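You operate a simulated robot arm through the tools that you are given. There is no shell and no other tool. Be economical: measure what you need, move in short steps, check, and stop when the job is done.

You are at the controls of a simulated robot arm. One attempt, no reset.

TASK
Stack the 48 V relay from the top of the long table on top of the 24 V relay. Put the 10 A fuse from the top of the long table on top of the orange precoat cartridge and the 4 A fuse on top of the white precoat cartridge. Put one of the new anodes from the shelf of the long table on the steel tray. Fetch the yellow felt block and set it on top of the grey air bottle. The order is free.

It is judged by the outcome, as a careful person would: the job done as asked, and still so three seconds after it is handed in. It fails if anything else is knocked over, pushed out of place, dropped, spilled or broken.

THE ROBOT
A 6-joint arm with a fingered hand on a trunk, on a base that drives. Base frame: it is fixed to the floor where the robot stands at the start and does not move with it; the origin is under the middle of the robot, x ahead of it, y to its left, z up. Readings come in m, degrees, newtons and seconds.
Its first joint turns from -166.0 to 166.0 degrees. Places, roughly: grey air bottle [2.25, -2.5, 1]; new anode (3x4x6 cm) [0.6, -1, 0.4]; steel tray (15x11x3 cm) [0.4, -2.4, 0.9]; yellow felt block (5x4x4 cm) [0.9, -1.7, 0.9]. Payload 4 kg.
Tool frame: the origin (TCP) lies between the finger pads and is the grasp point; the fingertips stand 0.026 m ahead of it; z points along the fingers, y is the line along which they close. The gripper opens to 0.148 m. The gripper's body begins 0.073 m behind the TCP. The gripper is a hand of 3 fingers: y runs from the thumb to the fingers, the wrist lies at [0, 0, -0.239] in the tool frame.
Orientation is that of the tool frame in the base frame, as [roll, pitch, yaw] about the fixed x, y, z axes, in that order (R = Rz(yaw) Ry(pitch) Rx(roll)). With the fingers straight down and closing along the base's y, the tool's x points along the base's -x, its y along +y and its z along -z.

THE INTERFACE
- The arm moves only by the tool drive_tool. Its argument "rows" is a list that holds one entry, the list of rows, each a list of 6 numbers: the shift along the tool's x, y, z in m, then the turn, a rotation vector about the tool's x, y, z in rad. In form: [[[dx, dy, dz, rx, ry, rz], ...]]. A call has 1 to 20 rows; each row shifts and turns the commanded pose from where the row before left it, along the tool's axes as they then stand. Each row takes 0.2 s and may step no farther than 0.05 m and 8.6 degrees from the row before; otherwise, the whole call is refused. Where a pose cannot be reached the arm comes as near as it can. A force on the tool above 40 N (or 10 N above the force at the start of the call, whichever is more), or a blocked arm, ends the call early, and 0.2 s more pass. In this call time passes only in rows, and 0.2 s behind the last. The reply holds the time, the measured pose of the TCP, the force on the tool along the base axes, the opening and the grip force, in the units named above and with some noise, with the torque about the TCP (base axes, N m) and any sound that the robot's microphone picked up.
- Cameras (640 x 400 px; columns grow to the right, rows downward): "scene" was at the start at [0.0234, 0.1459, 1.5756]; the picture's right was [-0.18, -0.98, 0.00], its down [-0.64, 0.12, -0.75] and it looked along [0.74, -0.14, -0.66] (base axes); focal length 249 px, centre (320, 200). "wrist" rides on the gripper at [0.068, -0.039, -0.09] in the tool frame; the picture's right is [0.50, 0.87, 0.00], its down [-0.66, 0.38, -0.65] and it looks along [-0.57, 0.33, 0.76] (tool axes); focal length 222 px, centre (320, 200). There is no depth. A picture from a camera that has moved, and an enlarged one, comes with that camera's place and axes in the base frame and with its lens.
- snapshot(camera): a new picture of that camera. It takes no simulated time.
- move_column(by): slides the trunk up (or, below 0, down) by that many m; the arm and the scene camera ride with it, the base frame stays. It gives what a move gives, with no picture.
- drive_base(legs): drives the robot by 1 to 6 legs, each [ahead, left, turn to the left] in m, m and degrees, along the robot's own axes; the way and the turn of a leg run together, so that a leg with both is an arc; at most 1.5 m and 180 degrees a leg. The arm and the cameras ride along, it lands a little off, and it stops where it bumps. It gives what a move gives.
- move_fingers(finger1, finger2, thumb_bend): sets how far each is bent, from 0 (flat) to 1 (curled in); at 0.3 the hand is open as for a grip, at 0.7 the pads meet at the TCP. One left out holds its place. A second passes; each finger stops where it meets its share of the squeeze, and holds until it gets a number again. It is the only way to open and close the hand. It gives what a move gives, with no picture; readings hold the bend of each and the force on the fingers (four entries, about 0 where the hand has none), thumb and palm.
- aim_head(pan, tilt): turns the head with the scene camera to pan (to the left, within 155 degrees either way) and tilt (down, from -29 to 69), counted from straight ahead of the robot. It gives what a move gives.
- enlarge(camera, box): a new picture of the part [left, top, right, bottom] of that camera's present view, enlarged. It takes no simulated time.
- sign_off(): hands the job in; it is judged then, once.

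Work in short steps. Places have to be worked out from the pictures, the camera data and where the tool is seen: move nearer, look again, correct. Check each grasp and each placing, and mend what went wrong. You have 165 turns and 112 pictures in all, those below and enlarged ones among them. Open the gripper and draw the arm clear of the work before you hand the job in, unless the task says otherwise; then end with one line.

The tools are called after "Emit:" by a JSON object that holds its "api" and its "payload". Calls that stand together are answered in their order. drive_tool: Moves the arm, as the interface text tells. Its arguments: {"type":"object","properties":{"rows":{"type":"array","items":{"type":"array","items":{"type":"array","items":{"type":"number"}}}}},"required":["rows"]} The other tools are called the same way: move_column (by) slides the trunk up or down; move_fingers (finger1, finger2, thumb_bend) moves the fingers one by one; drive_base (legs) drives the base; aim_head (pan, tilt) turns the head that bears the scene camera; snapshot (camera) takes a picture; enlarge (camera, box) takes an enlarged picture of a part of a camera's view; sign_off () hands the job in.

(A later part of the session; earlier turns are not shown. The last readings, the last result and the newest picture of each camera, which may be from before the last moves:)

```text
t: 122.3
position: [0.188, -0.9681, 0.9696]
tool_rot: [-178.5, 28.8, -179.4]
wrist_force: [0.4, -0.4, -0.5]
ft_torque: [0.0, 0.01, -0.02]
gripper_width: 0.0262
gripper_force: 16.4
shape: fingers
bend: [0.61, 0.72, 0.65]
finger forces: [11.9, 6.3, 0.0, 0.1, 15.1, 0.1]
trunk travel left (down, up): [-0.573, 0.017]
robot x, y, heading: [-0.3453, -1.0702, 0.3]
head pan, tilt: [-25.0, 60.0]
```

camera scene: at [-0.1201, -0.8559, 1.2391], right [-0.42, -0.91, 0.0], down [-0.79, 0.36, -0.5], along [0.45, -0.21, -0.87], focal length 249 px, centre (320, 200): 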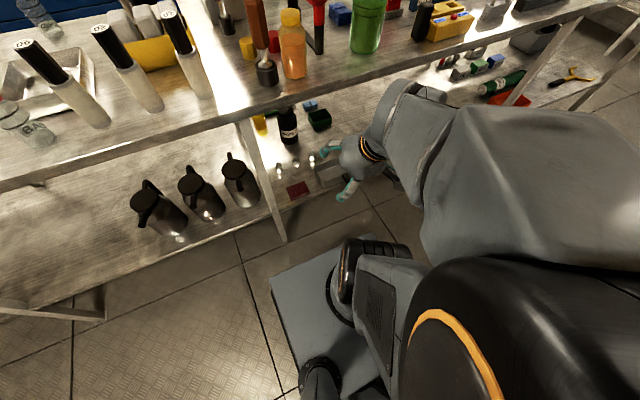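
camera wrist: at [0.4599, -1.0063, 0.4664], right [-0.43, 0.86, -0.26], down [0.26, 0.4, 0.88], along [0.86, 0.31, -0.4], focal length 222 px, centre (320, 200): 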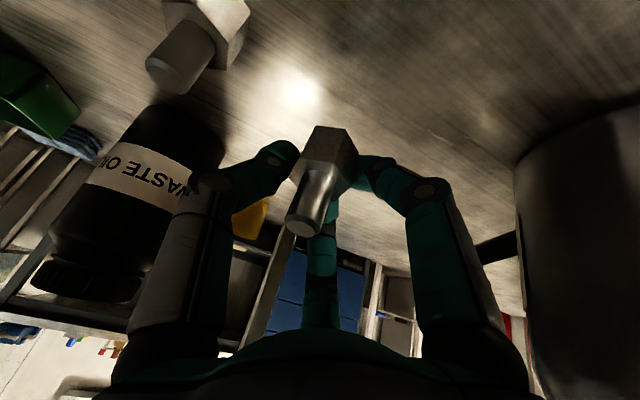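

I raise the hand and drive along the aisle to y≈-2.35, then look at the tray.

Emit:
{"api": "drive_tool", "payload": {"rows": [[[-0.024, 0, -0.0437, 0, 0, 0], [-0.024, 0, -0.0437, 0, 0, 0], [-0.024, 0, -0.0437, 0, 0, 0]]]}}

Emit:
{"api": "drive_base", "payload": {"legs": [[0.03, -1.25, 0]]}}

Emit:
{"api": "aim_head", "payload": {"pan": -10, "tilt": 40}}

Emit:
{"api": "snapshot", "payload": {"camera": "scene"}}

```text
t: 123.1
position: [0.1864, -0.9642, 1.1172]
tool_rot: [-178.5, 28.7, -179.6]
wrist_force: [-0.2, -0.3, -0.1]
ft_torque: [-0.03, -0.01, -0.01]
gripper_width: 0.0002
gripper_force: 0.0
shape: fingers
bend: [0.73, 0.74, 0.71]
finger forces: [0.1, 0.0, 0.0, 0.0, 0.0, 0.1]
trunk travel left (down, up): [-0.573, 0.017]
robot x, y, heading: [-0.3452, -1.07, 0.3]
head pan, tilt: [-25.0, 60.0]
```

```text
t: 129.5
position: [0.2236, -2.2144, 1.1181]
tool_rot: [-178.5, 28.8, -179.2]
wrist_force: [-0.3, 1.3, 0.1]
ft_torque: [0.02, 0.02, 0.01]
gripper_width: 0.0001
gripper_force: 0.0
shape: fingers
bend: [0.73, 0.74, 0.71]
finger forces: [0.1, 0.0, 0.0, 0.0, 0.0, 0.0]
trunk travel left (down, up): [-0.573, 0.017]
robot x, y, heading: [-0.3063, -2.3243, 0.7]
head pan, tilt: [-25.0, 60.0]
```

```text
t: 130.3
position: [0.2232, -2.2154, 1.1166]
tool_rot: [-178.5, 28.8, -179.2]
wrist_force: [0.9, 0.3, 0.5]
ft_torque: [0.01, -0.01, 0.0]
gripper_width: 0.0003
gripper_force: 0.1
shape: fingers
bend: [0.73, 0.74, 0.71]
finger forces: [0.1, 0.0, 0.1, 0.0, 0.0, 0.0]
trunk travel left (down, up): [-0.573, 0.017]
robot x, y, heading: [-0.3103, -2.3249, 0.5]
head pan, tilt: [-10.0, 40.0]
```

```text
24 pictures are left
camera scene: at [-0.2861, -2.1773, 1.6248], right [-0.17, -0.99, 0.0], down [-0.63, 0.11, -0.77], along [0.76, -0.13, -0.64], focal length 249 px, centre (320, 200)
```

scene: 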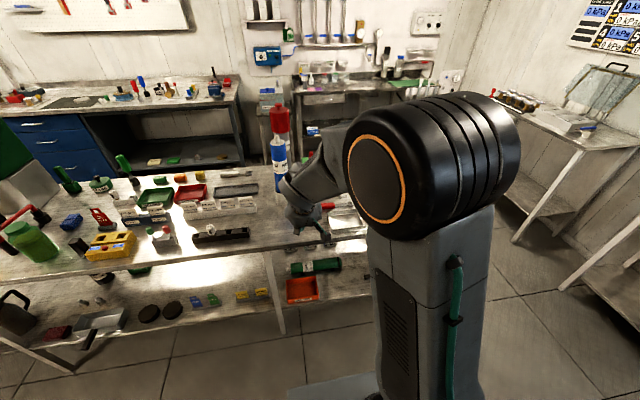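

The readings show the anode slipped out while raising (around x 0.19, y -0.97). I go back and search the floor there.

Emit:
{"api": "drive_base", "payload": {"legs": [[-0.05, 1.25, -0.5]]}}

Emit:
{"api": "aim_head", "payload": {"pan": 5, "tilt": 60}}

Emit:
{"api": "snapshot", "payload": {"camera": "scene"}}

```text
t: 136.5
position: [0.1698, -1.004, 1.1163]
tool_rot: [-178.6, 28.8, -180.0]
wrist_force: [-0.9, -0.2, -0.4]
ft_torque: [0.02, 0.01, -0.04]
gripper_width: 0.0002
gripper_force: 0.0
shape: fingers
bend: [0.73, 0.74, 0.71]
finger forces: [0.0, 0.1, 0.0, 0.0, 0.1, 0.0]
trunk travel left (down, up): [-0.573, 0.017]
robot x, y, heading: [-0.3622, -1.1056, -0.4]
head pan, tilt: [-10.0, 40.0]
```

```text
t: 137.3
position: [0.1711, -1.0051, 1.1168]
tool_rot: [-178.5, 28.8, 180.0]
wrist_force: [1.0, 0.1, -0.2]
ft_torque: [0.02, 0.01, 0.0]
gripper_width: 0.0
gripper_force: 0.0
shape: fingers
bend: [0.73, 0.74, 0.71]
finger forces: [0.0, 0.0, 0.0, 0.0, 0.0, 0.0]
trunk travel left (down, up): [-0.573, 0.017]
robot x, y, heading: [-0.3637, -1.1091, -0.2]
head pan, tilt: [5.0, 60.0]
```

```text
23 pictures are left
camera scene: at [-0.3556, -0.9399, 1.5982], right [0.08, -1.0, 0.0], down [-0.86, -0.07, -0.5], along [0.5, 0.04, -0.87], focal length 249 px, centre (320, 200)
```

scene: 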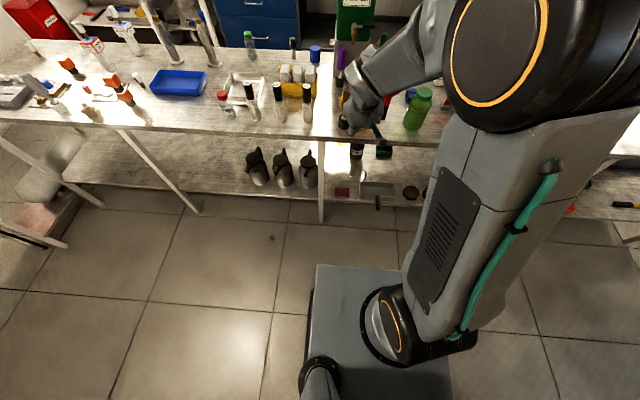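

A small object lies on the floor at about (0.24, -0.56); I enlarge to check.

Emit:
{"api": "enlarge", "payload": {"camera": "scene", "box": [240, 200, 340, 270]}}

```text
5.71 times, centred on (290, 235) of scene
camera zoom: at [-0.3556, -0.9399, 1.5982], right [0.08, -1.0, 0.0], down [-0.86, -0.07, -0.5], along [0.5, 0.04, -0.87], focal length 1422 px, centre (491, 0)
```

zoom: 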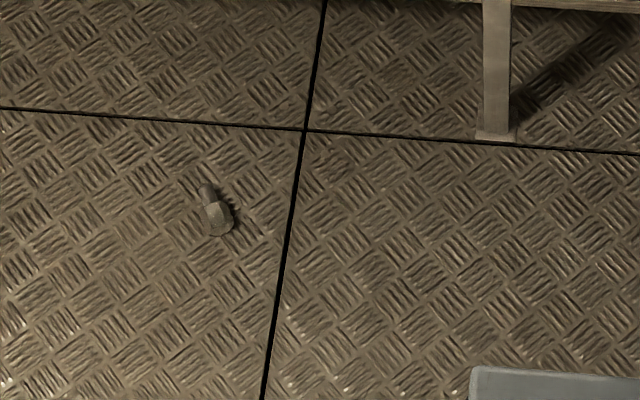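

That's the anode, lying on the floor at about (0.233, -0.571). I level the hand, drive over, lower the trunk and look from above.

Emit:
{"api": "drive_tool", "payload": {"rows": [[[0, 0, 0, 0, 0.126, 0], [0, 0, 0, 0, 0.126, 0], [0, 0, 0, 0, 0.126, 0], [0, 0, 0, 0, 0.125, 0]]]}}

Emit:
{"api": "drive_base", "payload": {"legs": [[0.05, 0.44, 0.2]]}}

Emit:
{"api": "move_fingers", "payload": {"finger1": 0.45, "finger2": 0.45, "thumb_bend": 0.45}}

Emit:
{"api": "move_column", "payload": {"by": -0.4}}

Emit:
{"api": "move_column", "payload": {"by": -0.17}}

```text
t: 138.3
position: [0.1707, -1.0034, 1.1175]
tool_rot: [-178.7, -0.1, 179.4]
wrist_force: [0.2, 0.6, -0.6]
ft_torque: [-0.02, -0.01, -0.01]
gripper_width: 0.0
gripper_force: 0.1
shape: fingers
bend: [0.73, 0.74, 0.71]
finger forces: [0.0, 0.0, 0.0, 0.0, 0.0, 0.0]
trunk travel left (down, up): [-0.573, 0.017]
robot x, y, heading: [-0.3635, -1.1079, -0.2]
head pan, tilt: [5.0, 60.0]
```

```text
t: 141.0
position: [0.2212, -0.556, 1.1169]
tool_rot: [-178.6, 0.0, 179.5]
wrist_force: [-0.3, 0.4, 0.2]
ft_torque: [0.01, -0.01, 0.0]
gripper_width: 0.0001
gripper_force: 0.1
shape: fingers
bend: [0.73, 0.74, 0.71]
finger forces: [0.1, 0.0, 0.0, 0.1, 0.0, 0.1]
trunk travel left (down, up): [-0.573, 0.017]
robot x, y, heading: [-0.3157, -0.6663, -0.1]
head pan, tilt: [5.0, 60.0]
```

```text
t: 142.0
position: [0.2216, -0.5584, 1.1169]
tool_rot: [-178.7, 0.0, 179.6]
wrist_force: [-0.6, -0.2, -1.0]
ft_torque: [0.02, 0.0, 0.02]
gripper_width: 0.0779
gripper_force: 0.1
shape: fingers
bend: [0.45, 0.45, 0.45]
finger forces: [0.0, 0.0, 0.0, 0.0, 0.0, 0.1]
trunk travel left (down, up): [-0.573, 0.017]
robot x, y, heading: [-0.3138, -0.6589, -0.2]
head pan, tilt: [5.0, 60.0]
```

```text
t: 145.8
position: [0.2208, -0.5577, 0.7168]
tool_rot: [-178.6, 0.0, 179.6]
wrist_force: [0.7, -0.4, 0.2]
ft_torque: [0.0, 0.04, -0.02]
gripper_width: 0.0782
gripper_force: 0.0
shape: fingers
bend: [0.45, 0.45, 0.45]
finger forces: [0.0, 0.1, 0.0, 0.0, 0.1, 0.1]
trunk travel left (down, up): [-0.173, 0.417]
robot x, y, heading: [-0.3138, -0.6609, -0.0]
head pan, tilt: [5.0, 60.0]
```

```text
t: 147.7
position: [0.2213, -0.5568, 0.5474]
tool_rot: [-178.7, 0.0, 179.5]
wrist_force: [0.4, 0.3, -0.1]
ft_torque: [0.02, -0.01, -0.01]
gripper_width: 0.078
gripper_force: 0.1
shape: fingers
bend: [0.45, 0.45, 0.45]
finger forces: [0.0, 0.1, 0.1, 0.1, 0.0, 0.1]
trunk travel left (down, up): [-0.003, 0.587]
robot x, y, heading: [-0.3138, -0.6651, 0.3]
head pan, tilt: [5.0, 60.0]
```

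I now lower the hand to z≈0.2 with the arm and look.

Emit:
{"api": "drive_tool", "payload": {"rows": [[[0, 0, 0.05, 0, 0, 0], [0, 0, 0.05, 0, 0, 0], [0, 0, 0.05, 0, 0, 0], [0, 0, 0.05, 0, 0, 0], [0, 0, 0.05, 0, 0, 0], [0, 0, 0.05, 0, 0, 0], [0, 0, 0.05, 0, 0, 0]]]}}

Emit:
{"api": "snapshot", "payload": {"camera": "wrist"}}

```text
t: 149.3
position: [0.221, -0.5678, 0.1964]
tool_rot: [-178.7, 0.0, 179.5]
wrist_force: [1.2, -0.5, -0.1]
ft_torque: [0.03, 0.03, 0.01]
gripper_width: 0.0781
gripper_force: 0.1
shape: fingers
bend: [0.45, 0.45, 0.45]
finger forces: [0.0, 0.0, 0.0, 0.1, 0.0, 0.1]
trunk travel left (down, up): [-0.003, 0.587]
robot x, y, heading: [-0.3146, -0.6595, 0.0]
head pan, tilt: [5.0, 60.0]
```

```text
21 pictures are left
camera wrist: at [0.1514, -0.6044, 0.2867], right [-0.49, 0.87, -0.02], down [0.66, 0.39, 0.65], along [0.57, 0.3, -0.76], focal length 222 px, centre (320, 200)
```

wrist: 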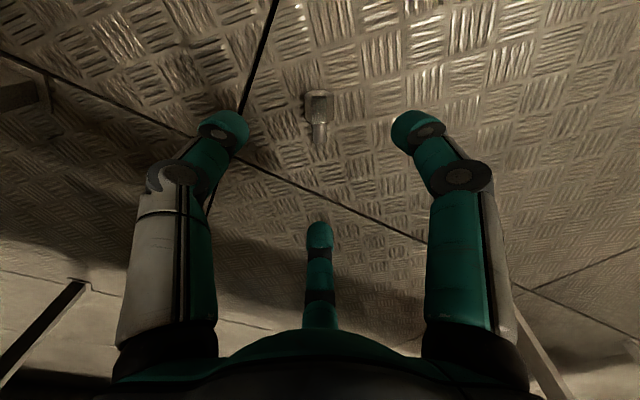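

Anode: hex at (0.227, -0.572), axis ~32° from x. I align the hand over it, rotate 32°, and descend to the floor level.

Emit:
{"api": "drive_tool", "payload": {"rows": [[[-0.008, -0.002, 0.03, 0, 0, 0], [0, 0, 0.03, 0, 0, -0.14], [0, 0, 0.03, 0, 0, -0.14], [0, 0, 0.02, 0, 0, -0.14], [0, 0, 0.02, 0, 0, -0.14], [0, 0, 0.02, 0, 0, 0], [0, 0, 0.008, 0, 0, 0]]]}}

Emit:
{"api": "snapshot", "payload": {"camera": "wrist"}}

```text
t: 150.9
position: [0.2303, -0.5728, 0.0391]
tool_rot: [-178.8, -0.6, -148.3]
wrist_force: [-0.5, -0.4, 0.3]
ft_torque: [0.03, -0.05, 0.0]
gripper_width: 0.0782
gripper_force: 0.0
shape: fingers
bend: [0.45, 0.45, 0.45]
finger forces: [0.0, 0.0, 0.0, 0.0, 0.1, 0.1]
trunk travel left (down, up): [-0.003, 0.587]
robot x, y, heading: [-0.3107, -0.6615, 0.1]
head pan, tilt: [5.0, 60.0]
```

```text
20 pictures are left
camera wrist: at [0.1911, -0.639, 0.1304], right [-0.88, 0.47, -0.01], down [0.36, 0.68, 0.64], along [0.31, 0.56, -0.77], focal length 222 px, centre (320, 200)
```

wrist: 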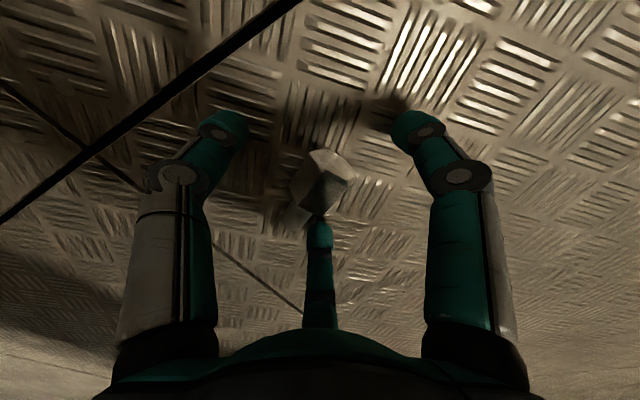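

The hex lies between the digits. I close.

Emit:
{"api": "move_fingers", "payload": {"finger1": 0.8, "finger2": 0.8, "thumb_bend": 0.8}}

Emit:
{"api": "drive_tool", "payload": {"rows": [[[0, 0, -0.03, 0, 0, 0], [0, 0, -0.05, 0, 0, 0]]]}}

Emit:
{"api": "snapshot", "payload": {"camera": "wrist"}}

```text
t: 151.9
position: [0.2303, -0.5715, 0.0384]
tool_rot: [-178.7, -0.7, -148.4]
wrist_force: [0.2, 0.3, 0.3]
ft_torque: [0.0, 0.02, 0.01]
gripper_width: 0.0225
gripper_force: 20.5
shape: fingers
bend: [0.61, 0.59, 0.66]
finger forces: [11.5, 13.8, 0.1, 0.1, 15.7, 0.0]
trunk travel left (down, up): [-0.003, 0.587]
robot x, y, heading: [-0.3154, -0.6652, 0.3]
head pan, tilt: [5.0, 60.0]
```

```text
t: 152.5
position: [0.2305, -0.5685, 0.1209]
tool_rot: [-178.9, -0.7, -148.3]
wrist_force: [0.4, 0.1, -1.2]
ft_torque: [0.03, -0.02, 0.0]
gripper_width: 0.0226
gripper_force: 20.2
shape: fingers
bend: [0.61, 0.59, 0.66]
finger forces: [11.5, 13.8, 0.0, 0.1, 15.7, 0.1]
trunk travel left (down, up): [-0.003, 0.587]
robot x, y, heading: [-0.3105, -0.6671, 0.3]
head pan, tilt: [5.0, 60.0]
```

```text
19 pictures are left
camera wrist: at [0.1911, -0.6358, 0.2114], right [-0.88, 0.47, -0.01], down [0.36, 0.68, 0.64], along [0.31, 0.56, -0.77], focal length 222 px, centre (320, 200)
```

wrist: 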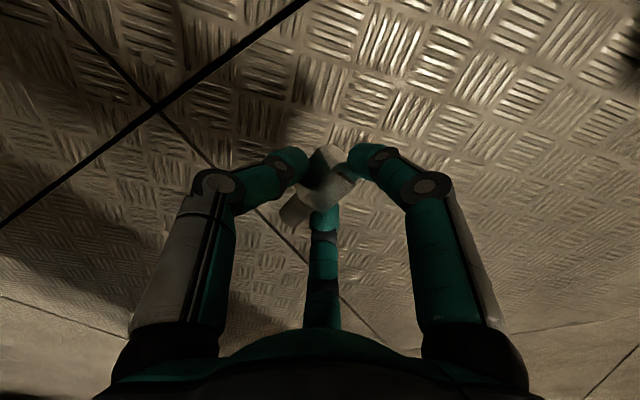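

Better three-point grip on the hex. I raise the arm, monitoring the forces.

Emit:
{"api": "drive_tool", "payload": {"rows": [[[0, 0, -0.04, 0, 0, 0], [0, 0, -0.04, 0, 0, 0], [0, 0, -0.04, 0, 0, 0], [0, 0, -0.04, 0, 0, 0], [0, 0, -0.04, 0, 0, 0], [0, 0, -0.04, 0, 0, 0], [0, 0, -0.04, 0, 0, 0], [0, 0, -0.04, 0, 0, 0], [0, 0, -0.04, 0, 0, 0], [0, 0, -0.04, 0, 0, 0]]]}}

Emit:
{"api": "move_column", "payload": {"by": 0.3}}

Emit:
{"api": "move_column", "payload": {"by": 0.28}}

```text
t: 154.7
position: [0.228, -0.5602, 0.5193]
tool_rot: [-178.9, -0.8, -148.3]
wrist_force: [-0.7, -0.3, -0.6]
ft_torque: [-0.04, 0.02, 0.0]
gripper_width: 0.0218
gripper_force: 21.7
shape: fingers
bend: [0.61, 0.59, 0.65]
finger forces: [10.9, 15.7, 0.1, 0.0, 15.8, 0.1]
trunk travel left (down, up): [-0.003, 0.587]
robot x, y, heading: [-0.3141, -0.6622, -0.1]
head pan, tilt: [5.0, 60.0]
```

```text
t: 157.7
position: [0.2286, -0.5599, 0.8201]
tool_rot: [-178.8, -0.7, -148.3]
wrist_force: [0.4, 0.2, -0.8]
ft_torque: [0.0, 0.01, 0.01]
gripper_width: 0.0221
gripper_force: 21.2
shape: fingers
bend: [0.61, 0.59, 0.65]
finger forces: [10.9, 15.8, 0.0, 0.0, 15.8, 0.0]
trunk travel left (down, up): [-0.303, 0.287]
robot x, y, heading: [-0.3121, -0.6626, -0.0]
head pan, tilt: [5.0, 60.0]
```

```text
t: 160.6
position: [0.2286, -0.5606, 1.0991]
tool_rot: [-178.8, -0.7, -148.4]
wrist_force: [0.2, 0.2, -0.8]
ft_torque: [0.01, -0.02, 0.02]
gripper_width: 0.022
gripper_force: 21.8
shape: fingers
bend: [0.61, 0.59, 0.65]
finger forces: [10.8, 15.8, 0.0, 0.0, 15.7, 0.0]
trunk travel left (down, up): [-0.583, 0.007]
robot x, y, heading: [-0.3122, -0.6607, 0.1]
head pan, tilt: [5.0, 60.0]
```

Grip is stable. I drive to the tray's side of the table and look with the wrist camera.

Emit:
{"api": "drive_base", "payload": {"legs": [[0, -0.9, 0], [0, -0.9, 0]]}}

Emit:
{"api": "snapshot", "payload": {"camera": "wrist"}}

```text
t: 169.5
position: [0.238, -2.3188, 1.0995]
tool_rot: [-178.9, -0.7, -146.8]
wrist_force: [-0.7, -0.4, -0.9]
ft_torque: [-0.01, 0.01, -0.01]
gripper_width: 0.0218
gripper_force: 21.1
shape: fingers
bend: [0.61, 0.59, 0.65]
finger forces: [10.8, 15.9, 0.1, 0.0, 15.9, 0.0]
trunk travel left (down, up): [-0.583, 0.007]
robot x, y, heading: [-0.3035, -2.4357, 1.6]
head pan, tilt: [5.0, 60.0]
```

```text
18 pictures are left
camera wrist: at [0.1997, -2.3864, 1.1902], right [-0.89, 0.45, -0.01], down [0.34, 0.69, 0.64], along [0.3, 0.57, -0.77], focal length 222 px, centre (320, 200)
```

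wrist: 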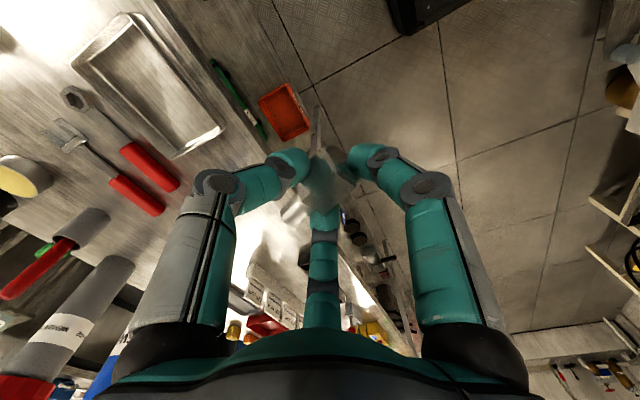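

The tray is centred at about (0.431, -2.406), floor ≈0.862. I move over it and descend to z≈0.93.

Emit:
{"api": "drive_tool", "payload": {"rows": [[[-0.0228, -0.0357, 0, 0, 0, 0], [-0.0228, -0.0357, 0, 0, 0, 0], [-0.0228, -0.0357, 0, 0, 0, 0], [-0.0228, -0.0357, 0, 0, 0, 0], [-0.0227, -0.0358, 0, 0, 0, 0], [0, 0, 0.05, 0, 0, 0], [0, 0, 0.05, 0, 0, 0], [0, 0, 0.05, 0, 0, 0], [0, 0, 0.02, 0, 0, 0]]]}}

Emit:
{"api": "snapshot", "payload": {"camera": "wrist"}}

```text
t: 171.5
position: [0.4319, -2.4091, 0.9311]
tool_rot: [-178.9, -0.7, -146.8]
wrist_force: [0.2, 0.3, -0.9]
ft_torque: [0.01, 0.0, 0.01]
gripper_width: 0.021
gripper_force: 21.7
shape: fingers
bend: [0.61, 0.59, 0.65]
finger forces: [10.0, 17.3, 0.1, 0.1, 15.7, 0.1]
trunk travel left (down, up): [-0.583, 0.007]
robot x, y, heading: [-0.3, -2.4337, 1.6]
head pan, tilt: [5.0, 60.0]
```

```text
17 pictures are left
camera wrist: at [0.3945, -2.4772, 1.0218], right [-0.89, 0.45, -0.01], down [0.34, 0.69, 0.64], along [0.3, 0.57, -0.77], focal length 222 px, centre (320, 200)
```

wrist: 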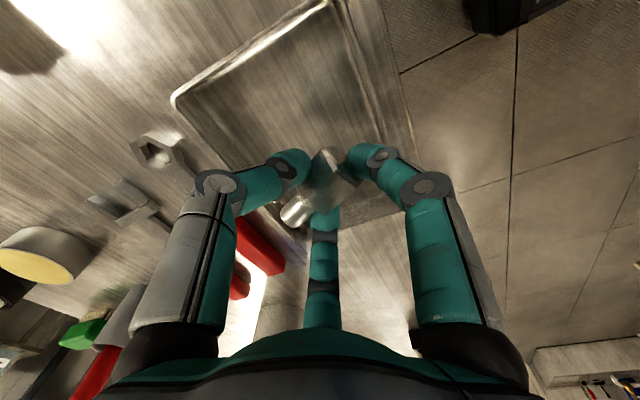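

Over the tray's middle. I descend in small steps until contact.

Emit:
{"api": "drive_tool", "payload": {"rows": [[[0, 0, 0.012, 0, 0, 0], [0, 0, 0.008, 0, 0, 0]]]}}

Emit:
{"api": "drive_tool", "payload": {"rows": [[[0, 0, 0.004, 0, 0, 0], [0, 0, 0.0, 0, 0, 0]]]}}

Emit:
{"api": "drive_tool", "payload": {"rows": [[[0, 0, 0.004, 0, 0, 0], [0, 0, 0.0, 0, 0, 0]]]}}

```text
t: 172.1
position: [0.4306, -2.4101, 0.9124]
tool_rot: [-178.8, -0.7, -146.7]
wrist_force: [0.0, 0.8, -0.6]
ft_torque: [0.03, 0.0, -0.05]
gripper_width: 0.021
gripper_force: 21.5
shape: fingers
bend: [0.61, 0.59, 0.65]
finger forces: [10.0, 17.3, 0.1, 0.0, 15.7, 0.1]
trunk travel left (down, up): [-0.583, 0.007]
robot x, y, heading: [-0.3021, -2.436, 1.5]
head pan, tilt: [5.0, 60.0]
```

```text
t: 172.7
position: [0.4299, -2.4102, 0.9088]
tool_rot: [-178.9, -0.7, -146.8]
wrist_force: [0.3, -0.1, -0.4]
ft_torque: [0.02, -0.05, 0.01]
gripper_width: 0.021
gripper_force: 21.8
shape: fingers
bend: [0.61, 0.59, 0.65]
finger forces: [10.0, 17.4, 0.0, 0.0, 15.7, 0.0]
trunk travel left (down, up): [-0.583, 0.007]
robot x, y, heading: [-0.3056, -2.4348, 1.6]
head pan, tilt: [5.0, 60.0]
```

```text
t: 173.3
position: [0.4299, -2.4097, 0.9028]
tool_rot: [-178.9, -0.7, -146.8]
wrist_force: [-0.2, 0.1, -0.4]
ft_torque: [-0.04, 0.02, -0.06]
gripper_width: 0.0209
gripper_force: 21.3
shape: fingers
bend: [0.61, 0.59, 0.65]
finger forces: [10.0, 17.3, 0.1, 0.0, 15.7, 0.1]
trunk travel left (down, up): [-0.583, 0.007]
robot x, y, heading: [-0.2968, -2.4361, 1.5]
head pan, tilt: [5.0, 60.0]
```

No contact yet; two more small steps.

Emit:
{"api": "drive_tool", "payload": {"rows": [[[0, 0, 0.003, 0, 0, 0], [0, 0, 0.0, 0, 0, 0]]]}}

Emit:
{"api": "drive_tool", "payload": {"rows": [[[0, 0, 0.003, 0, 0, 0], [0, 0, 0.0, 0, 0, 0]]]}}

```text
t: 173.9
position: [0.4306, -2.4091, 0.9019]
tool_rot: [-178.8, -0.6, -146.8]
wrist_force: [-0.3, -0.9, 6.9]
ft_torque: [0.1, 0.0, 0.01]
gripper_width: 0.0211
gripper_force: 23.3
shape: fingers
bend: [0.61, 0.59, 0.65]
finger forces: [10.8, 18.1, 0.0, 0.0, 16.8, 0.0]
trunk travel left (down, up): [-0.583, 0.007]
robot x, y, heading: [-0.3039, -2.4359, 1.6]
head pan, tilt: [5.0, 60.0]
```

```text
t: 174.5
position: [0.4305, -2.4107, 0.9015]
tool_rot: [-178.7, -0.3, -146.8]
wrist_force: [2.2, -0.8, 24.8]
ft_torque: [0.22, -0.04, 0.02]
gripper_width: 0.0206
gripper_force: 28.6
shape: fingers
bend: [0.61, 0.58, 0.65]
finger forces: [12.8, 20.0, 0.0, 0.1, 24.0, 0.0]
trunk travel left (down, up): [-0.583, 0.007]
robot x, y, heading: [-0.3014, -2.4351, 0.8]
head pan, tilt: [5.0, 60.0]
```

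Firm contact; I back up 3 mm and release with a modest opening.

Emit:
{"api": "drive_tool", "payload": {"rows": [[[0, 0, -0.003, 0, 0, 0], [0, 0, 0.0, 0, 0, 0]]]}}

Emit:
{"api": "move_fingers", "payload": {"finger1": 0.5, "finger2": 0.5, "thumb_bend": 0.52}}

Emit:
{"api": "drive_tool", "payload": {"rows": [[[0, 0, -0.03, 0, 0, 0], [0, 0, -0.05, 0, 0, 0], [0, 0, -0.05, 0, 0, 0], [0, 0, -0.05, 0, 0, 0]]]}}

Emit:
{"api": "snapshot", "payload": {"camera": "wrist"}}

```text
t: 175.1
position: [0.4308, -2.4112, 0.901]
tool_rot: [-178.7, -0.6, -146.9]
wrist_force: [5.6, 0.3, 16.2]
ft_torque: [0.17, -0.21, 0.01]
gripper_width: 0.0205
gripper_force: 25.4
shape: fingers
bend: [0.61, 0.58, 0.65]
finger forces: [10.4, 19.6, 0.1, 0.0, 22.0, 0.0]
trunk travel left (down, up): [-0.583, 0.007]
robot x, y, heading: [-0.3025, -2.437, 1.3]
head pan, tilt: [5.0, 60.0]
```

```text
t: 176.1
position: [0.4303, -2.4116, 0.9005]
tool_rot: [-178.9, -0.7, -146.9]
wrist_force: [0.5, -0.3, -0.2]
ft_torque: [0.03, 0.01, 0.01]
gripper_width: 0.0572
gripper_force: 0.2
shape: fingers
bend: [0.51, 0.5, 0.52]
finger forces: [0.6, 0.1, 0.1, 0.0, 0.1, 0.0]
trunk travel left (down, up): [-0.583, 0.007]
robot x, y, heading: [-0.3009, -2.4357, 1.5]
head pan, tilt: [5.0, 60.0]
```

```text
t: 177.1
position: [0.4307, -2.4098, 1.0811]
tool_rot: [-178.8, -0.7, -146.8]
wrist_force: [-0.5, 0.8, 0.0]
ft_torque: [-0.02, -0.03, -0.01]
gripper_width: 0.0584
gripper_force: 0.0
shape: fingers
bend: [0.5, 0.5, 0.52]
finger forces: [0.0, 0.1, 0.0, 0.0, 0.0, 0.1]
trunk travel left (down, up): [-0.583, 0.007]
robot x, y, heading: [-0.2983, -2.4343, 1.8]
head pan, tilt: [5.0, 60.0]
```

```text
16 pictures are left
camera wrist: at [0.3925, -2.4784, 1.1722], right [-0.89, 0.45, -0.01], down [0.34, 0.69, 0.64], along [0.3, 0.57, -0.77], focal length 222 px, centre (320, 200)
```

wrist: 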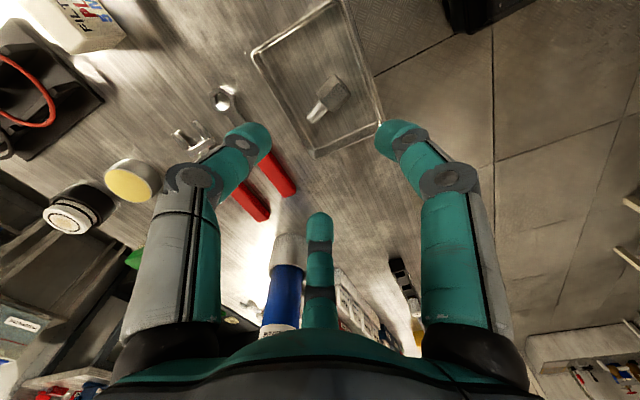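

The anode rests in the tray. Now the felt: I raise the hand slightly back and look toward (0.9, -1.7) with the head.

Emit:
{"api": "aim_head", "payload": {"pan": 30, "tilt": 32}}

Emit:
{"api": "enlarge", "payload": {"camera": "scene", "box": [200, 130, 440, 270]}}

```text
t: 178.1
position: [0.4309, -2.4101, 1.081]
tool_rot: [-178.8, -0.6, -146.8]
wrist_force: [0.0, -0.6, 0.2]
ft_torque: [0.02, -0.01, -0.02]
gripper_width: 0.0583
gripper_force: 0.1
shape: fingers
bend: [0.5, 0.5, 0.52]
finger forces: [0.1, 0.0, 0.0, 0.0, 0.0, 0.1]
trunk travel left (down, up): [-0.583, 0.007]
robot x, y, heading: [-0.2975, -2.4379, 1.3]
head pan, tilt: [30.0, 32.0]
```

```text
2.67 times, centred on (320, 200) of scene
camera zoom: at [-0.2884, -2.2289, 1.647], right [0.52, -0.85, 0.0], down [-0.45, -0.28, -0.85], along [0.72, 0.44, -0.53], focal length 663 px, centre (320, 200)
```

zoom: 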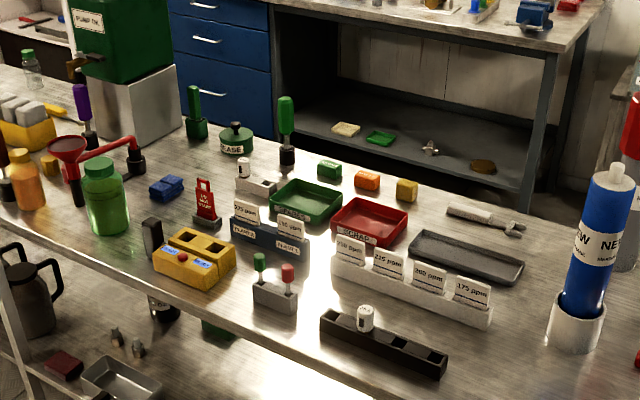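

Yellow felt block at about (0.89, -1.735), by the far edge. I'll go round the table's right end into the far aisle: retract the arm, drive right past the end.

Emit:
{"api": "drive_tool", "payload": {"rows": [[[0.0418, 0.0274, 0, 0, 0, 0], [0.0418, 0.0274, 0, 0, 0, 0], [0.0418, 0.0274, 0, 0, 0, 0], [0.0418, 0.0274, 0, 0, 0, 0], [0.0418, 0.0274, 0, 0, 0, 0], [0, 0, -0.02, 0, 0, 0.14], [0, 0, -0.02, 0, 0, 0.14], [0, 0, -0.02, 0, 0, 0.14], [0, 0, -0.01, 0, 0, 0.14]]]}}

Emit:
{"api": "drive_base", "payload": {"legs": [[0, -0.88, -1.5]]}}

Emit:
{"api": "aim_head", "payload": {"pan": 15, "tilt": 30}}

Emit:
{"api": "snapshot", "payload": {"camera": "scene"}}

```text
t: 180.1
position: [0.1803, -2.4046, 1.1492]
tool_rot: [-178.6, 0.0, -179.1]
wrist_force: [0.2, -0.3, -0.9]
ft_torque: [0.04, -0.04, 0.0]
gripper_width: 0.0586
gripper_force: 0.0
shape: fingers
bend: [0.5, 0.5, 0.52]
finger forces: [0.0, 0.0, 0.0, 0.0, 0.0, 0.0]
trunk travel left (down, up): [-0.583, 0.007]
robot x, y, heading: [-0.3037, -2.4338, 1.4]
head pan, tilt: [30.0, 32.0]
```

```text
t: 184.7
position: [0.1877, -3.3065, 1.1497]
tool_rot: [-178.7, 0.1, 179.0]
wrist_force: [0.4, 0.3, -0.2]
ft_torque: [-0.01, -0.01, 0.0]
gripper_width: 0.0585
gripper_force: 0.1
shape: fingers
bend: [0.5, 0.5, 0.52]
finger forces: [0.0, 0.0, 0.1, 0.0, 0.0, 0.0]
trunk travel left (down, up): [-0.583, 0.007]
robot x, y, heading: [-0.2945, -3.3195, -0.7]
head pan, tilt: [30.0, 32.0]
```

```text
t: 185.5
position: [0.1883, -3.3054, 1.1491]
tool_rot: [-178.8, 0.0, 179.0]
wrist_force: [0.4, 0.0, 0.0]
ft_torque: [-0.01, 0.0, 0.02]
gripper_width: 0.0582
gripper_force: 0.1
shape: fingers
bend: [0.5, 0.5, 0.52]
finger forces: [0.0, 0.1, 0.1, 0.0, 0.0, 0.0]
trunk travel left (down, up): [-0.583, 0.007]
robot x, y, heading: [-0.298, -3.3181, -0.3]
head pan, tilt: [15.0, 30.0]
```

```text
14 pictures are left
camera scene: at [-0.2639, -3.1342, 1.6502], right [0.25, -0.97, 0.0], down [-0.48, -0.13, -0.87], along [0.84, 0.22, -0.5], focal length 249 px, centre (320, 200)
```

scene: 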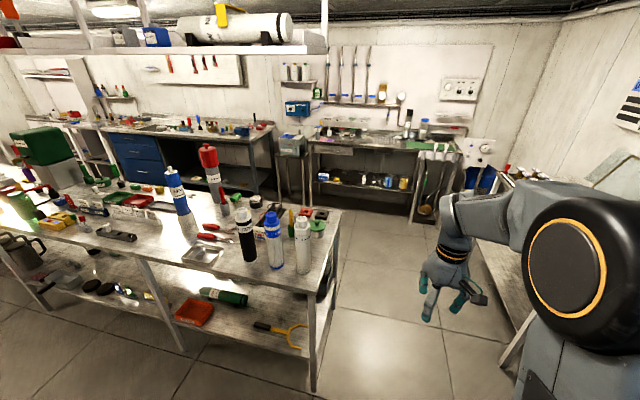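

The passage at the table's end is about 0.7 m wide around y≈-3.28. I retract the hand and drive through, then strafe into the far aisle.

Emit:
{"api": "drive_tool", "payload": {"rows": [[[0.04, 0, -0.01, 0, 0, 0], [0.04, 0, -0.01, 0, 0, 0], [0.04, 0, -0.01, 0, 0, 0], [0.04, 0, 0, 0, 0, 0], [0.03, 0, 0, 0, 0, 0]]]}}

Emit:
{"api": "drive_base", "payload": {"legs": [[0.9, 0.035, 0.3]]}}

Emit:
{"api": "drive_base", "payload": {"legs": [[0.85, 0, 0]]}}

```text
t: 186.7
position: [-0.0043, -3.303, 1.1798]
tool_rot: [-178.8, 0.0, 179.0]
wrist_force: [0.8, -0.7, 0.3]
ft_torque: [0.04, 0.03, -0.01]
gripper_width: 0.0587
gripper_force: 0.0
shape: fingers
bend: [0.5, 0.5, 0.52]
finger forces: [0.0, 0.1, 0.0, 0.1, 0.0, 0.1]
trunk travel left (down, up): [-0.583, 0.007]
robot x, y, heading: [-0.2941, -3.3181, -0.8]
head pan, tilt: [15.0, 30.0]
```

```text
t: 191.5
position: [0.9144, -3.2786, 1.1799]
tool_rot: [-178.6, 0.0, 178.8]
wrist_force: [0.1, -0.1, -0.9]
ft_torque: [-0.03, 0.01, -0.01]
gripper_width: 0.0585
gripper_force: 0.1
shape: fingers
bend: [0.5, 0.5, 0.52]
finger forces: [0.1, 0.0, 0.0, 0.0, 0.1, 0.0]
trunk travel left (down, up): [-0.583, 0.007]
robot x, y, heading: [0.6237, -3.2972, -1.0]
head pan, tilt: [15.0, 30.0]
```

```text
t: 196.0
position: [1.7625, -3.2727, 1.1802]
tool_rot: [-178.7, -0.1, -179.9]
wrist_force: [0.6, -0.7, 0.0]
ft_torque: [0.0, 0.0, -0.02]
gripper_width: 0.0586
gripper_force: 0.0
shape: fingers
bend: [0.5, 0.5, 0.52]
finger forces: [0.0, 0.1, 0.0, 0.1, 0.0, 0.0]
trunk travel left (down, up): [-0.583, 0.007]
robot x, y, heading: [1.4766, -3.2925, 0.6]
head pan, tilt: [15.0, 30.0]
```

Through without bumping. I look at the aisle and the bench ahead-left to find the grey bottle.

Emit:
{"api": "aim_head", "payload": {"pan": 45, "tilt": 35}}

Emit:
{"api": "snapshot", "payload": {"camera": "scene"}}

```text
t: 197.0
position: [1.7626, -3.2726, 1.1808]
tool_rot: [-178.7, -0.1, -180.0]
wrist_force: [0.1, -0.1, 0.8]
ft_torque: [0.01, -0.03, -0.01]
gripper_width: 0.0588
gripper_force: 0.0
shape: fingers
bend: [0.5, 0.5, 0.52]
finger forces: [0.1, 0.0, 0.0, 0.1, 0.1, 0.1]
trunk travel left (down, up): [-0.583, 0.007]
robot x, y, heading: [1.4738, -3.2941, 0.4]
head pan, tilt: [45.0, 35.0]
```

```text
13 pictures are left
camera scene: at [1.4738, -3.0724, 1.6425], right [0.71, -0.7, 0.0], down [-0.4, -0.41, -0.82], along [0.57, 0.58, -0.57], focal length 249 px, centre (320, 200)
```

scene: 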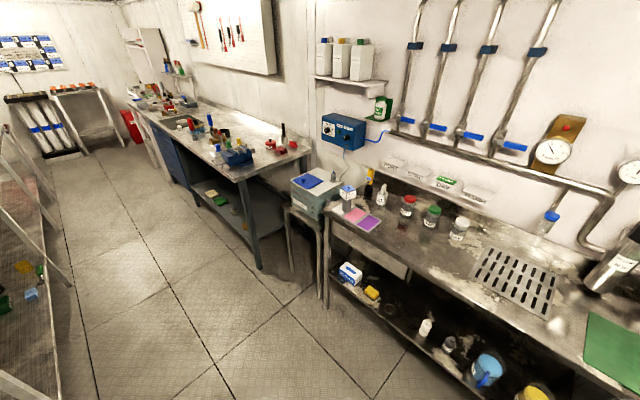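

I enlarge the place where the bottle should project.

Emit:
{"api": "enlarge", "payload": {"camera": "scene", "box": [300, 160, 420, 240]}}

```text
5.00 times, centred on (360, 200) of scene
camera zoom: at [1.4738, -3.0724, 1.6425], right [0.71, -0.7, 0.0], down [-0.4, -0.41, -0.82], along [0.57, 0.58, -0.57], focal length 1244 px, centre (120, 200)
```

zoom: 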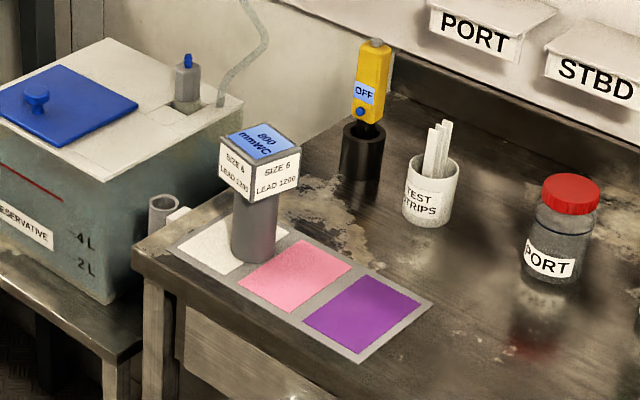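

That grey cylinder with the "SIZE 6" head at about (2.26, -2.46), top ≈1.0, is the bottle. I strafe to y≈-1.8 in the aisle and turn to face the table for the felt.

Emit:
{"api": "drive_base", "payload": {"legs": [[0.03, 0.75, 0], [0, 0.75, 0]]}}

Emit:
{"api": "drive_base", "payload": {"legs": [[0, 0, 90], [0, 0, 90]]}}

Emit:
{"api": "snapshot", "payload": {"camera": "wrist"}}

```text
t: 204.7
position: [1.7881, -1.7725, 1.1803]
tool_rot: [-178.7, 0.1, 179.9]
wrist_force: [0.2, -0.2, -0.1]
ft_torque: [0.04, 0.02, -0.02]
gripper_width: 0.0586
gripper_force: 0.1
shape: fingers
bend: [0.5, 0.5, 0.52]
finger forces: [0.0, 0.0, 0.0, 0.0, 0.1, 0.0]
trunk travel left (down, up): [-0.583, 0.007]
robot x, y, heading: [1.4971, -1.793, 0.2]
head pan, tilt: [45.0, 35.0]
```

```text
t: 212.7
position: [1.2086, -1.8159, 1.1804]
tool_rot: [-178.6, 0.1, -0.3]
wrist_force: [0.6, 0.6, -0.3]
ft_torque: [0.0, 0.0, 0.0]
gripper_width: 0.0584
gripper_force: 0.0
shape: fingers
bend: [0.5, 0.5, 0.52]
finger forces: [0.1, 0.1, 0.0, 0.0, 0.0, 0.1]
trunk travel left (down, up): [-0.583, 0.007]
robot x, y, heading: [1.4998, -1.793, -179.8]
head pan, tilt: [45.0, 35.0]
```

```text
11 pictures are left
camera wrist: at [1.2748, -1.7789, 1.2705], right [0.5, -0.87, -0.02], down [-0.66, -0.39, 0.65], along [-0.57, -0.31, -0.76], focal length 222 px, centre (320, 200)
```

wrist: 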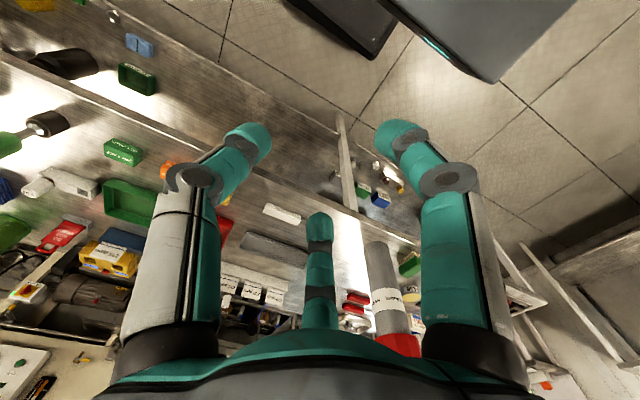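

The felt is hidden behind the thumb; I move over it at z≈1.08 and look.

Emit:
{"api": "drive_tool", "payload": {"rows": [[[-0.0445, -0.0116, 0.0143, 0, 0, 0], [-0.0445, -0.0116, 0.0143, 0, 0, 0], [-0.0445, -0.0116, 0.0143, 0, 0, 0], [-0.0445, -0.0116, 0.0143, 0, 0, 0], [-0.0445, -0.0116, 0.0143, 0, 0, 0], [-0.0445, -0.0116, 0.0143, 0, 0, 0], [-0.0445, -0.0116, 0.0143, 0, 0, 0]]]}}

Emit:
{"api": "move_fingers", "payload": {"finger1": 0.4, "finger2": 0.4, "thumb_bend": 0.4}}

Emit:
{"api": "snapshot", "payload": {"camera": "wrist"}}

```text
t: 214.3
position: [0.8985, -1.7295, 1.0798]
tool_rot: [-178.7, 0.0, -0.3]
wrist_force: [-0.1, -0.7, -0.6]
ft_torque: [0.01, 0.01, -0.02]
gripper_width: 0.0583
gripper_force: 0.0
shape: fingers
bend: [0.5, 0.5, 0.52]
finger forces: [0.1, 0.1, 0.0, 0.0, 0.0, 0.0]
trunk travel left (down, up): [-0.583, 0.007]
robot x, y, heading: [1.5005, -1.7921, -179.8]
head pan, tilt: [45.0, 35.0]
```

```text
t: 215.3
position: [0.8986, -1.7296, 1.0802]
tool_rot: [-178.6, 0.0, -0.3]
wrist_force: [-0.3, -0.5, -0.1]
ft_torque: [0.02, -0.01, 0.02]
gripper_width: 0.0945
gripper_force: 0.1
shape: fingers
bend: [0.4, 0.4, 0.4]
finger forces: [0.1, 0.0, 0.1, 0.0, 0.0, 0.0]
trunk travel left (down, up): [-0.583, 0.007]
robot x, y, heading: [1.5001, -1.7926, -179.7]
head pan, tilt: [45.0, 35.0]
```

```text
10 pictures are left
camera wrist: at [0.9646, -1.6932, 1.1708], right [0.5, -0.87, -0.02], down [-0.66, -0.39, 0.65], along [-0.57, -0.31, -0.76], focal length 222 px, centre (320, 200)
```

wrist: 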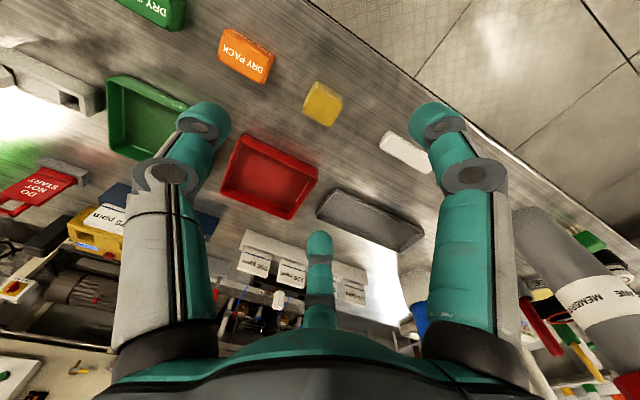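

The yellow block is at (0.890, -1.737), axis-aligned; the green and orange ones are "DRY PACK". I descend onto it and grip.

Emit:
{"api": "drive_tool", "payload": {"rows": [[[-0.008, 0.007, 0.04, 0, 0, 0], [0, 0, 0.05, 0, 0, 0], [0, 0, 0.05, 0, 0, 0], [0, 0, 0.04, 0, 0, 0]]]}}

Emit:
{"api": "move_fingers", "payload": {"finger1": 0.8, "finger2": 0.8, "thumb_bend": 0.8}}

Emit:
{"api": "drive_tool", "payload": {"rows": [[[0, 0, -0.03, 0, 0, 0], [0, 0, -0.04, 0, 0, 0]]]}}

Emit:
{"api": "snapshot", "payload": {"camera": "wrist"}}

```text
t: 216.3
position: [0.8851, -1.7326, 0.9178]
tool_rot: [-178.5, 0.9, -0.4]
wrist_force: [4.4, -1.1, 17.0]
ft_torque: [1.22, -0.23, -0.36]
gripper_width: 0.0999
gripper_force: 7.9
shape: fingers
bend: [0.4, 0.4, 0.38]
finger forces: [0.0, 0.0, 0.0, 0.1, 16.3, 0.1]
trunk travel left (down, up): [-0.583, 0.007]
robot x, y, heading: [1.4987, -1.7922, -180.0]
head pan, tilt: [45.0, 35.0]
stopped in row 4: the force on the tool passed its limit (the readings are from after the stop); the commanded pose is now the measured one
```

```text
t: 217.3
position: [0.8855, -1.7325, 0.9176]
tool_rot: [-178.6, 1.1, -0.2]
wrist_force: [-1.8, 4.9, 37.5]
ft_torque: [2.97, -0.05, 0.26]
gripper_width: 0.0598
gripper_force: 32.6
shape: fingers
bend: [0.62, 0.62, 0.42]
finger forces: [13.5, 13.7, 0.1, 0.1, 37.7, 0.0]
trunk travel left (down, up): [-0.583, 0.007]
robot x, y, heading: [1.499, -1.7919, -179.5]
head pan, tilt: [45.0, 35.0]
```

```text
t: 217.9
position: [0.8871, -1.7339, 0.9866]
tool_rot: [-178.5, 0.5, -0.3]
wrist_force: [0.3, 1.0, -0.2]
ft_torque: [-0.02, -0.02, 0.02]
gripper_width: 0.037
gripper_force: 13.2
shape: fingers
bend: [0.62, 0.62, 0.51]
finger forces: [13.6, 13.6, 0.0, 0.0, 0.1, 0.0]
trunk travel left (down, up): [-0.583, 0.007]
robot x, y, heading: [1.4968, -1.7971, -179.7]
head pan, tilt: [45.0, 35.0]
```

```text
9 pictures are left
camera wrist: at [0.9533, -1.6981, 1.0761], right [0.49, -0.87, -0.03], down [-0.65, -0.39, 0.65], along [-0.58, -0.31, -0.76], focal length 222 px, centre (320, 200)
```

wrist: 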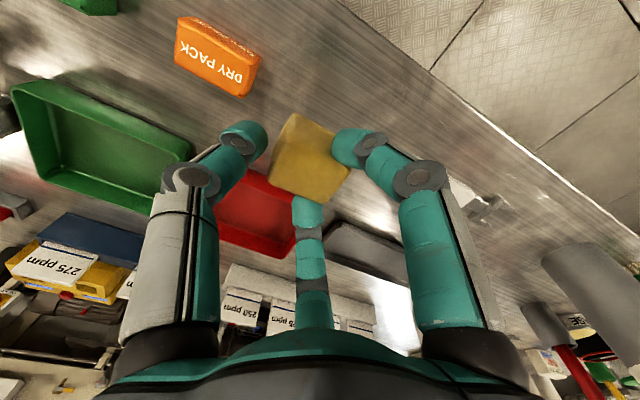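

The thumb had touched the orange pack's top (it hasn't moved); the block is lifted by the two fingers. I close the thumb onto it.

Emit:
{"api": "move_fingers", "payload": {"thumb_bend": 0.8}}

Emit:
{"api": "snapshot", "payload": {"camera": "wrist"}}

```text
t: 218.9
position: [0.8856, -1.733, 0.9871]
tool_rot: [-178.6, 0.7, -0.3]
wrist_force: [1.1, -0.4, 0.0]
ft_torque: [0.0, -0.03, 0.03]
gripper_width: 0.0139
gripper_force: 16.9
shape: fingers
bend: [0.6, 0.6, 0.75]
finger forces: [12.4, 11.8, 0.1, 0.0, 11.1, 0.0]
trunk travel left (down, up): [-0.583, 0.007]
robot x, y, heading: [1.4966, -1.7945, -179.9]
head pan, tilt: [45.0, 35.0]
```

```text
8 pictures are left
camera wrist: at [0.9527, -1.6977, 1.0769], right [0.49, -0.87, -0.03], down [-0.65, -0.39, 0.65], along [-0.58, -0.3, -0.76], focal length 222 px, centre (320, 200)
```

wrist: 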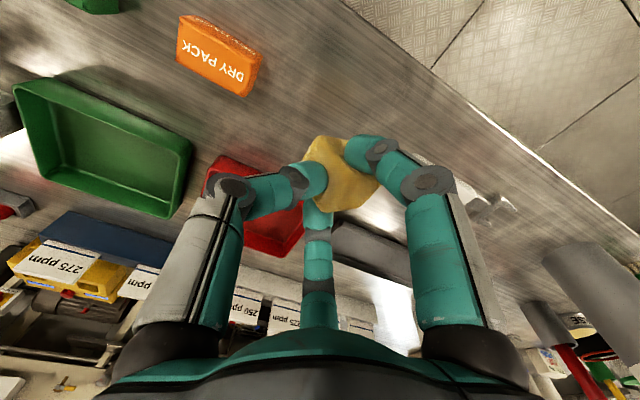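

Now a three-point grip. I raise, retract, turn 180° and drive to the bottle's bench.

Emit:
{"api": "drive_tool", "payload": {"rows": [[[0, 0, -0.04, 0, 0, 0], [0, 0, -0.04, 0, 0, 0], [0, 0, -0.04, 0, 0, 0], [0.03, 0, -0.03, 0, 0, 0], [0.03, 0, -0.03, 0, 0, 0], [0.04, 0, -0.02, 0, 0, 0], [0.045, 0, 0, 0, 0, 0], [0.045, 0, 0, 0, 0, 0], [0.045, 0, 0, 0, 0, 0], [0.045, 0, 0, 0, 0, 0]]]}}

Emit:
{"api": "drive_base", "payload": {"legs": [[0, 0, -90], [0, 0, -90]]}}

Emit:
{"api": "drive_base", "payload": {"legs": [[0.05, -0.67, 0]]}}

Emit:
{"api": "snapshot", "payload": {"camera": "wrist"}}

```text
t: 221.2
position: [1.1715, -1.7419, 1.1805]
tool_rot: [-178.5, 0.9, -0.3]
wrist_force: [0.0, -0.2, -0.8]
ft_torque: [0.0, 0.02, 0.03]
gripper_width: 0.0136
gripper_force: 16.9
shape: fingers
bend: [0.6, 0.6, 0.75]
finger forces: [12.3, 11.8, 0.0, 0.0, 10.2, 0.0]
trunk travel left (down, up): [-0.583, 0.007]
robot x, y, heading: [1.4984, -1.7956, -179.8]
head pan, tilt: [45.0, 35.0]
```

```text
t: 229.1
position: [1.8289, -1.8338, 1.18]
tool_rot: [-178.6, 0.7, -177.9]
wrist_force: [0.0, -0.3, -0.9]
ft_torque: [0.04, 0.01, 0.02]
gripper_width: 0.0132
gripper_force: 16.7
shape: fingers
bend: [0.6, 0.6, 0.75]
finger forces: [11.6, 11.8, 0.0, 0.0, 10.4, 0.0]
trunk travel left (down, up): [-0.583, 0.007]
robot x, y, heading: [1.4943, -1.7951, 2.8]
head pan, tilt: [45.0, 35.0]
```

```text
t: 232.9
position: [1.913, -2.5066, 1.1798]
tool_rot: [-178.6, 0.8, -177.3]
wrist_force: [-0.6, 0.1, 0.4]
ft_torque: [-0.03, 0.01, -0.02]
gripper_width: 0.0135
gripper_force: 17.1
shape: fingers
bend: [0.6, 0.6, 0.75]
finger forces: [11.6, 11.7, 0.0, 0.0, 10.5, 0.0]
trunk travel left (down, up): [-0.583, 0.007]
robot x, y, heading: [1.5799, -2.4696, 3.2]
head pan, tilt: [45.0, 35.0]
```

```text
7 pictures are left
camera wrist: at [1.8445, -2.5471, 1.27], right [-0.54, 0.84, -0.03], down [0.63, 0.42, 0.65], along [0.56, 0.34, -0.76], focal length 222 px, centre (320, 200)
```

wrist: 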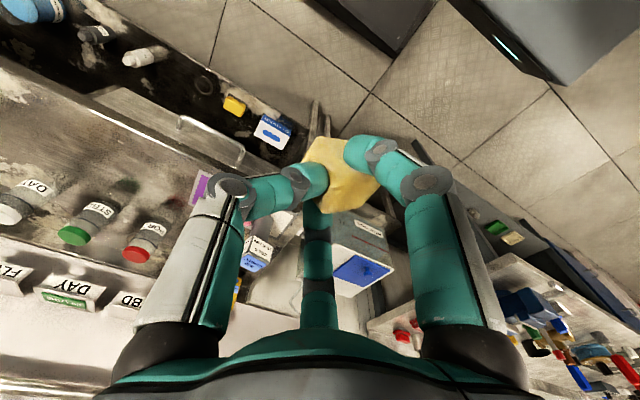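

The bottle's head shows ahead-left at about (2.27, -2.455). I approach to x≈2.17 and look again.

Emit:
{"api": "drive_tool", "payload": {"rows": [[[-0.042, 0.006, 0, 0, 0, 0], [-0.042, 0.006, 0, 0, 0, 0], [-0.042, 0.006, 0, 0, 0, 0], [-0.042, 0.006, 0, 0, 0, 0], [-0.042, 0.006, 0, 0, 0, 0], [-0.042, 0.006, 0, 0, 0, 0]]]}}

Emit:
{"api": "snapshot", "payload": {"camera": "wrist"}}

```text
t: 234.3
position: [2.1641, -2.4607, 1.1816]
tool_rot: [-178.6, 0.6, -177.4]
wrist_force: [-0.9, -1.1, -0.1]
ft_torque: [-0.01, 0.01, -0.02]
gripper_width: 0.0131
gripper_force: 16.6
shape: fingers
bend: [0.6, 0.6, 0.75]
finger forces: [11.6, 11.8, 0.0, 0.1, 10.2, 0.1]
trunk travel left (down, up): [-0.583, 0.007]
robot x, y, heading: [1.5847, -2.4734, 2.9]
head pan, tilt: [45.0, 35.0]
```

```text
6 pictures are left
camera wrist: at [2.095, -2.4999, 1.2709], right [-0.54, 0.84, -0.03], down [0.63, 0.42, 0.65], along [0.56, 0.33, -0.76], focal length 222 px, centre (320, 200)
```

wrist: 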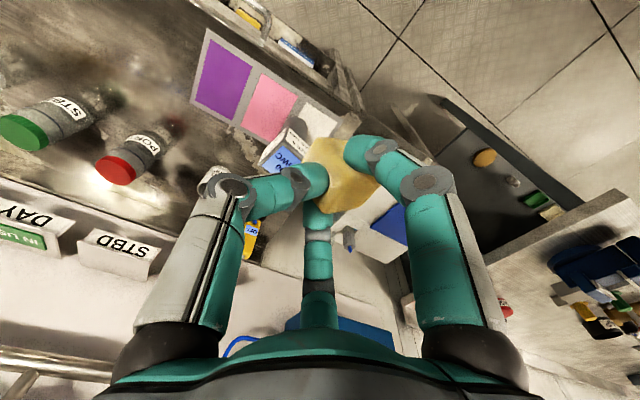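

The cap's top centre is at about (2.260, -2.459). I move over it, allowing for the felt's 8 mm offset in the hand, and descend to z≈1.11.

Emit:
{"api": "drive_tool", "payload": {"rows": [[[-0.035, -0.0027, 0, 0, 0, 0], [-0.035, -0.0027, 0, 0, 0, 0], [-0.035, -0.0027, 0, 0, 0, 0], [0, 0, 0.04, 0, 0, 0], [0, 0, 0.03, 0, 0, 0]]]}}

Emit:
{"api": "aim_head", "payload": {"pan": 0, "tilt": 35}}

Emit:
{"api": "enlarge", "payload": {"camera": "scene", "box": [320, 120, 480, 260]}}

```text
t: 235.5
position: [2.2692, -2.4638, 1.1144]
tool_rot: [-178.6, 0.7, -177.2]
wrist_force: [-0.8, 0.6, -0.7]
ft_torque: [0.0, -0.02, -0.02]
gripper_width: 0.013
gripper_force: 17.1
shape: fingers
bend: [0.6, 0.6, 0.75]
finger forces: [11.7, 11.8, 0.1, 0.1, 9.8, 0.1]
trunk travel left (down, up): [-0.583, 0.007]
robot x, y, heading: [1.5847, -2.4704, 3.0]
head pan, tilt: [45.0, 35.0]
```

```text
t: 236.6
position: [2.2694, -2.4633, 1.1133]
tool_rot: [-178.6, 0.7, -177.3]
wrist_force: [-0.2, -0.3, -0.9]
ft_torque: [-0.02, 0.02, 0.0]
gripper_width: 0.0126
gripper_force: 16.6
shape: fingers
bend: [0.6, 0.6, 0.75]
finger forces: [11.7, 11.8, 0.0, 0.0, 10.0, 0.0]
trunk travel left (down, up): [-0.583, 0.007]
robot x, y, heading: [1.5844, -2.472, 3.3]
head pan, tilt: [0.0, 35.0]
```

```text
2.86 times, centred on (400, 190) of scene
camera zoom: at [1.6025, -2.3075, 1.6424], right [0.06, -1.0, 0.0], down [-0.57, -0.03, -0.82], along [0.82, 0.05, -0.57], focal length 711 px, centre (91, 229)
```

zoom: 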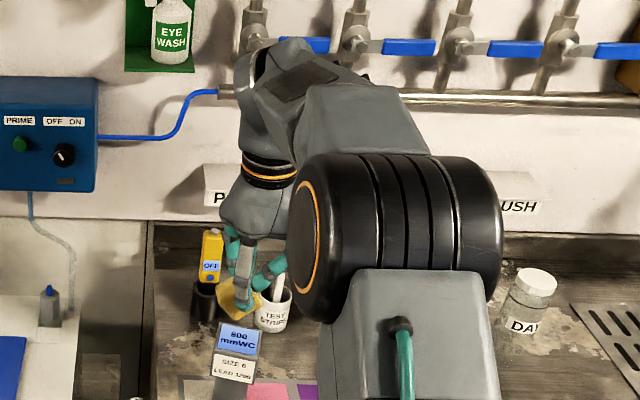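

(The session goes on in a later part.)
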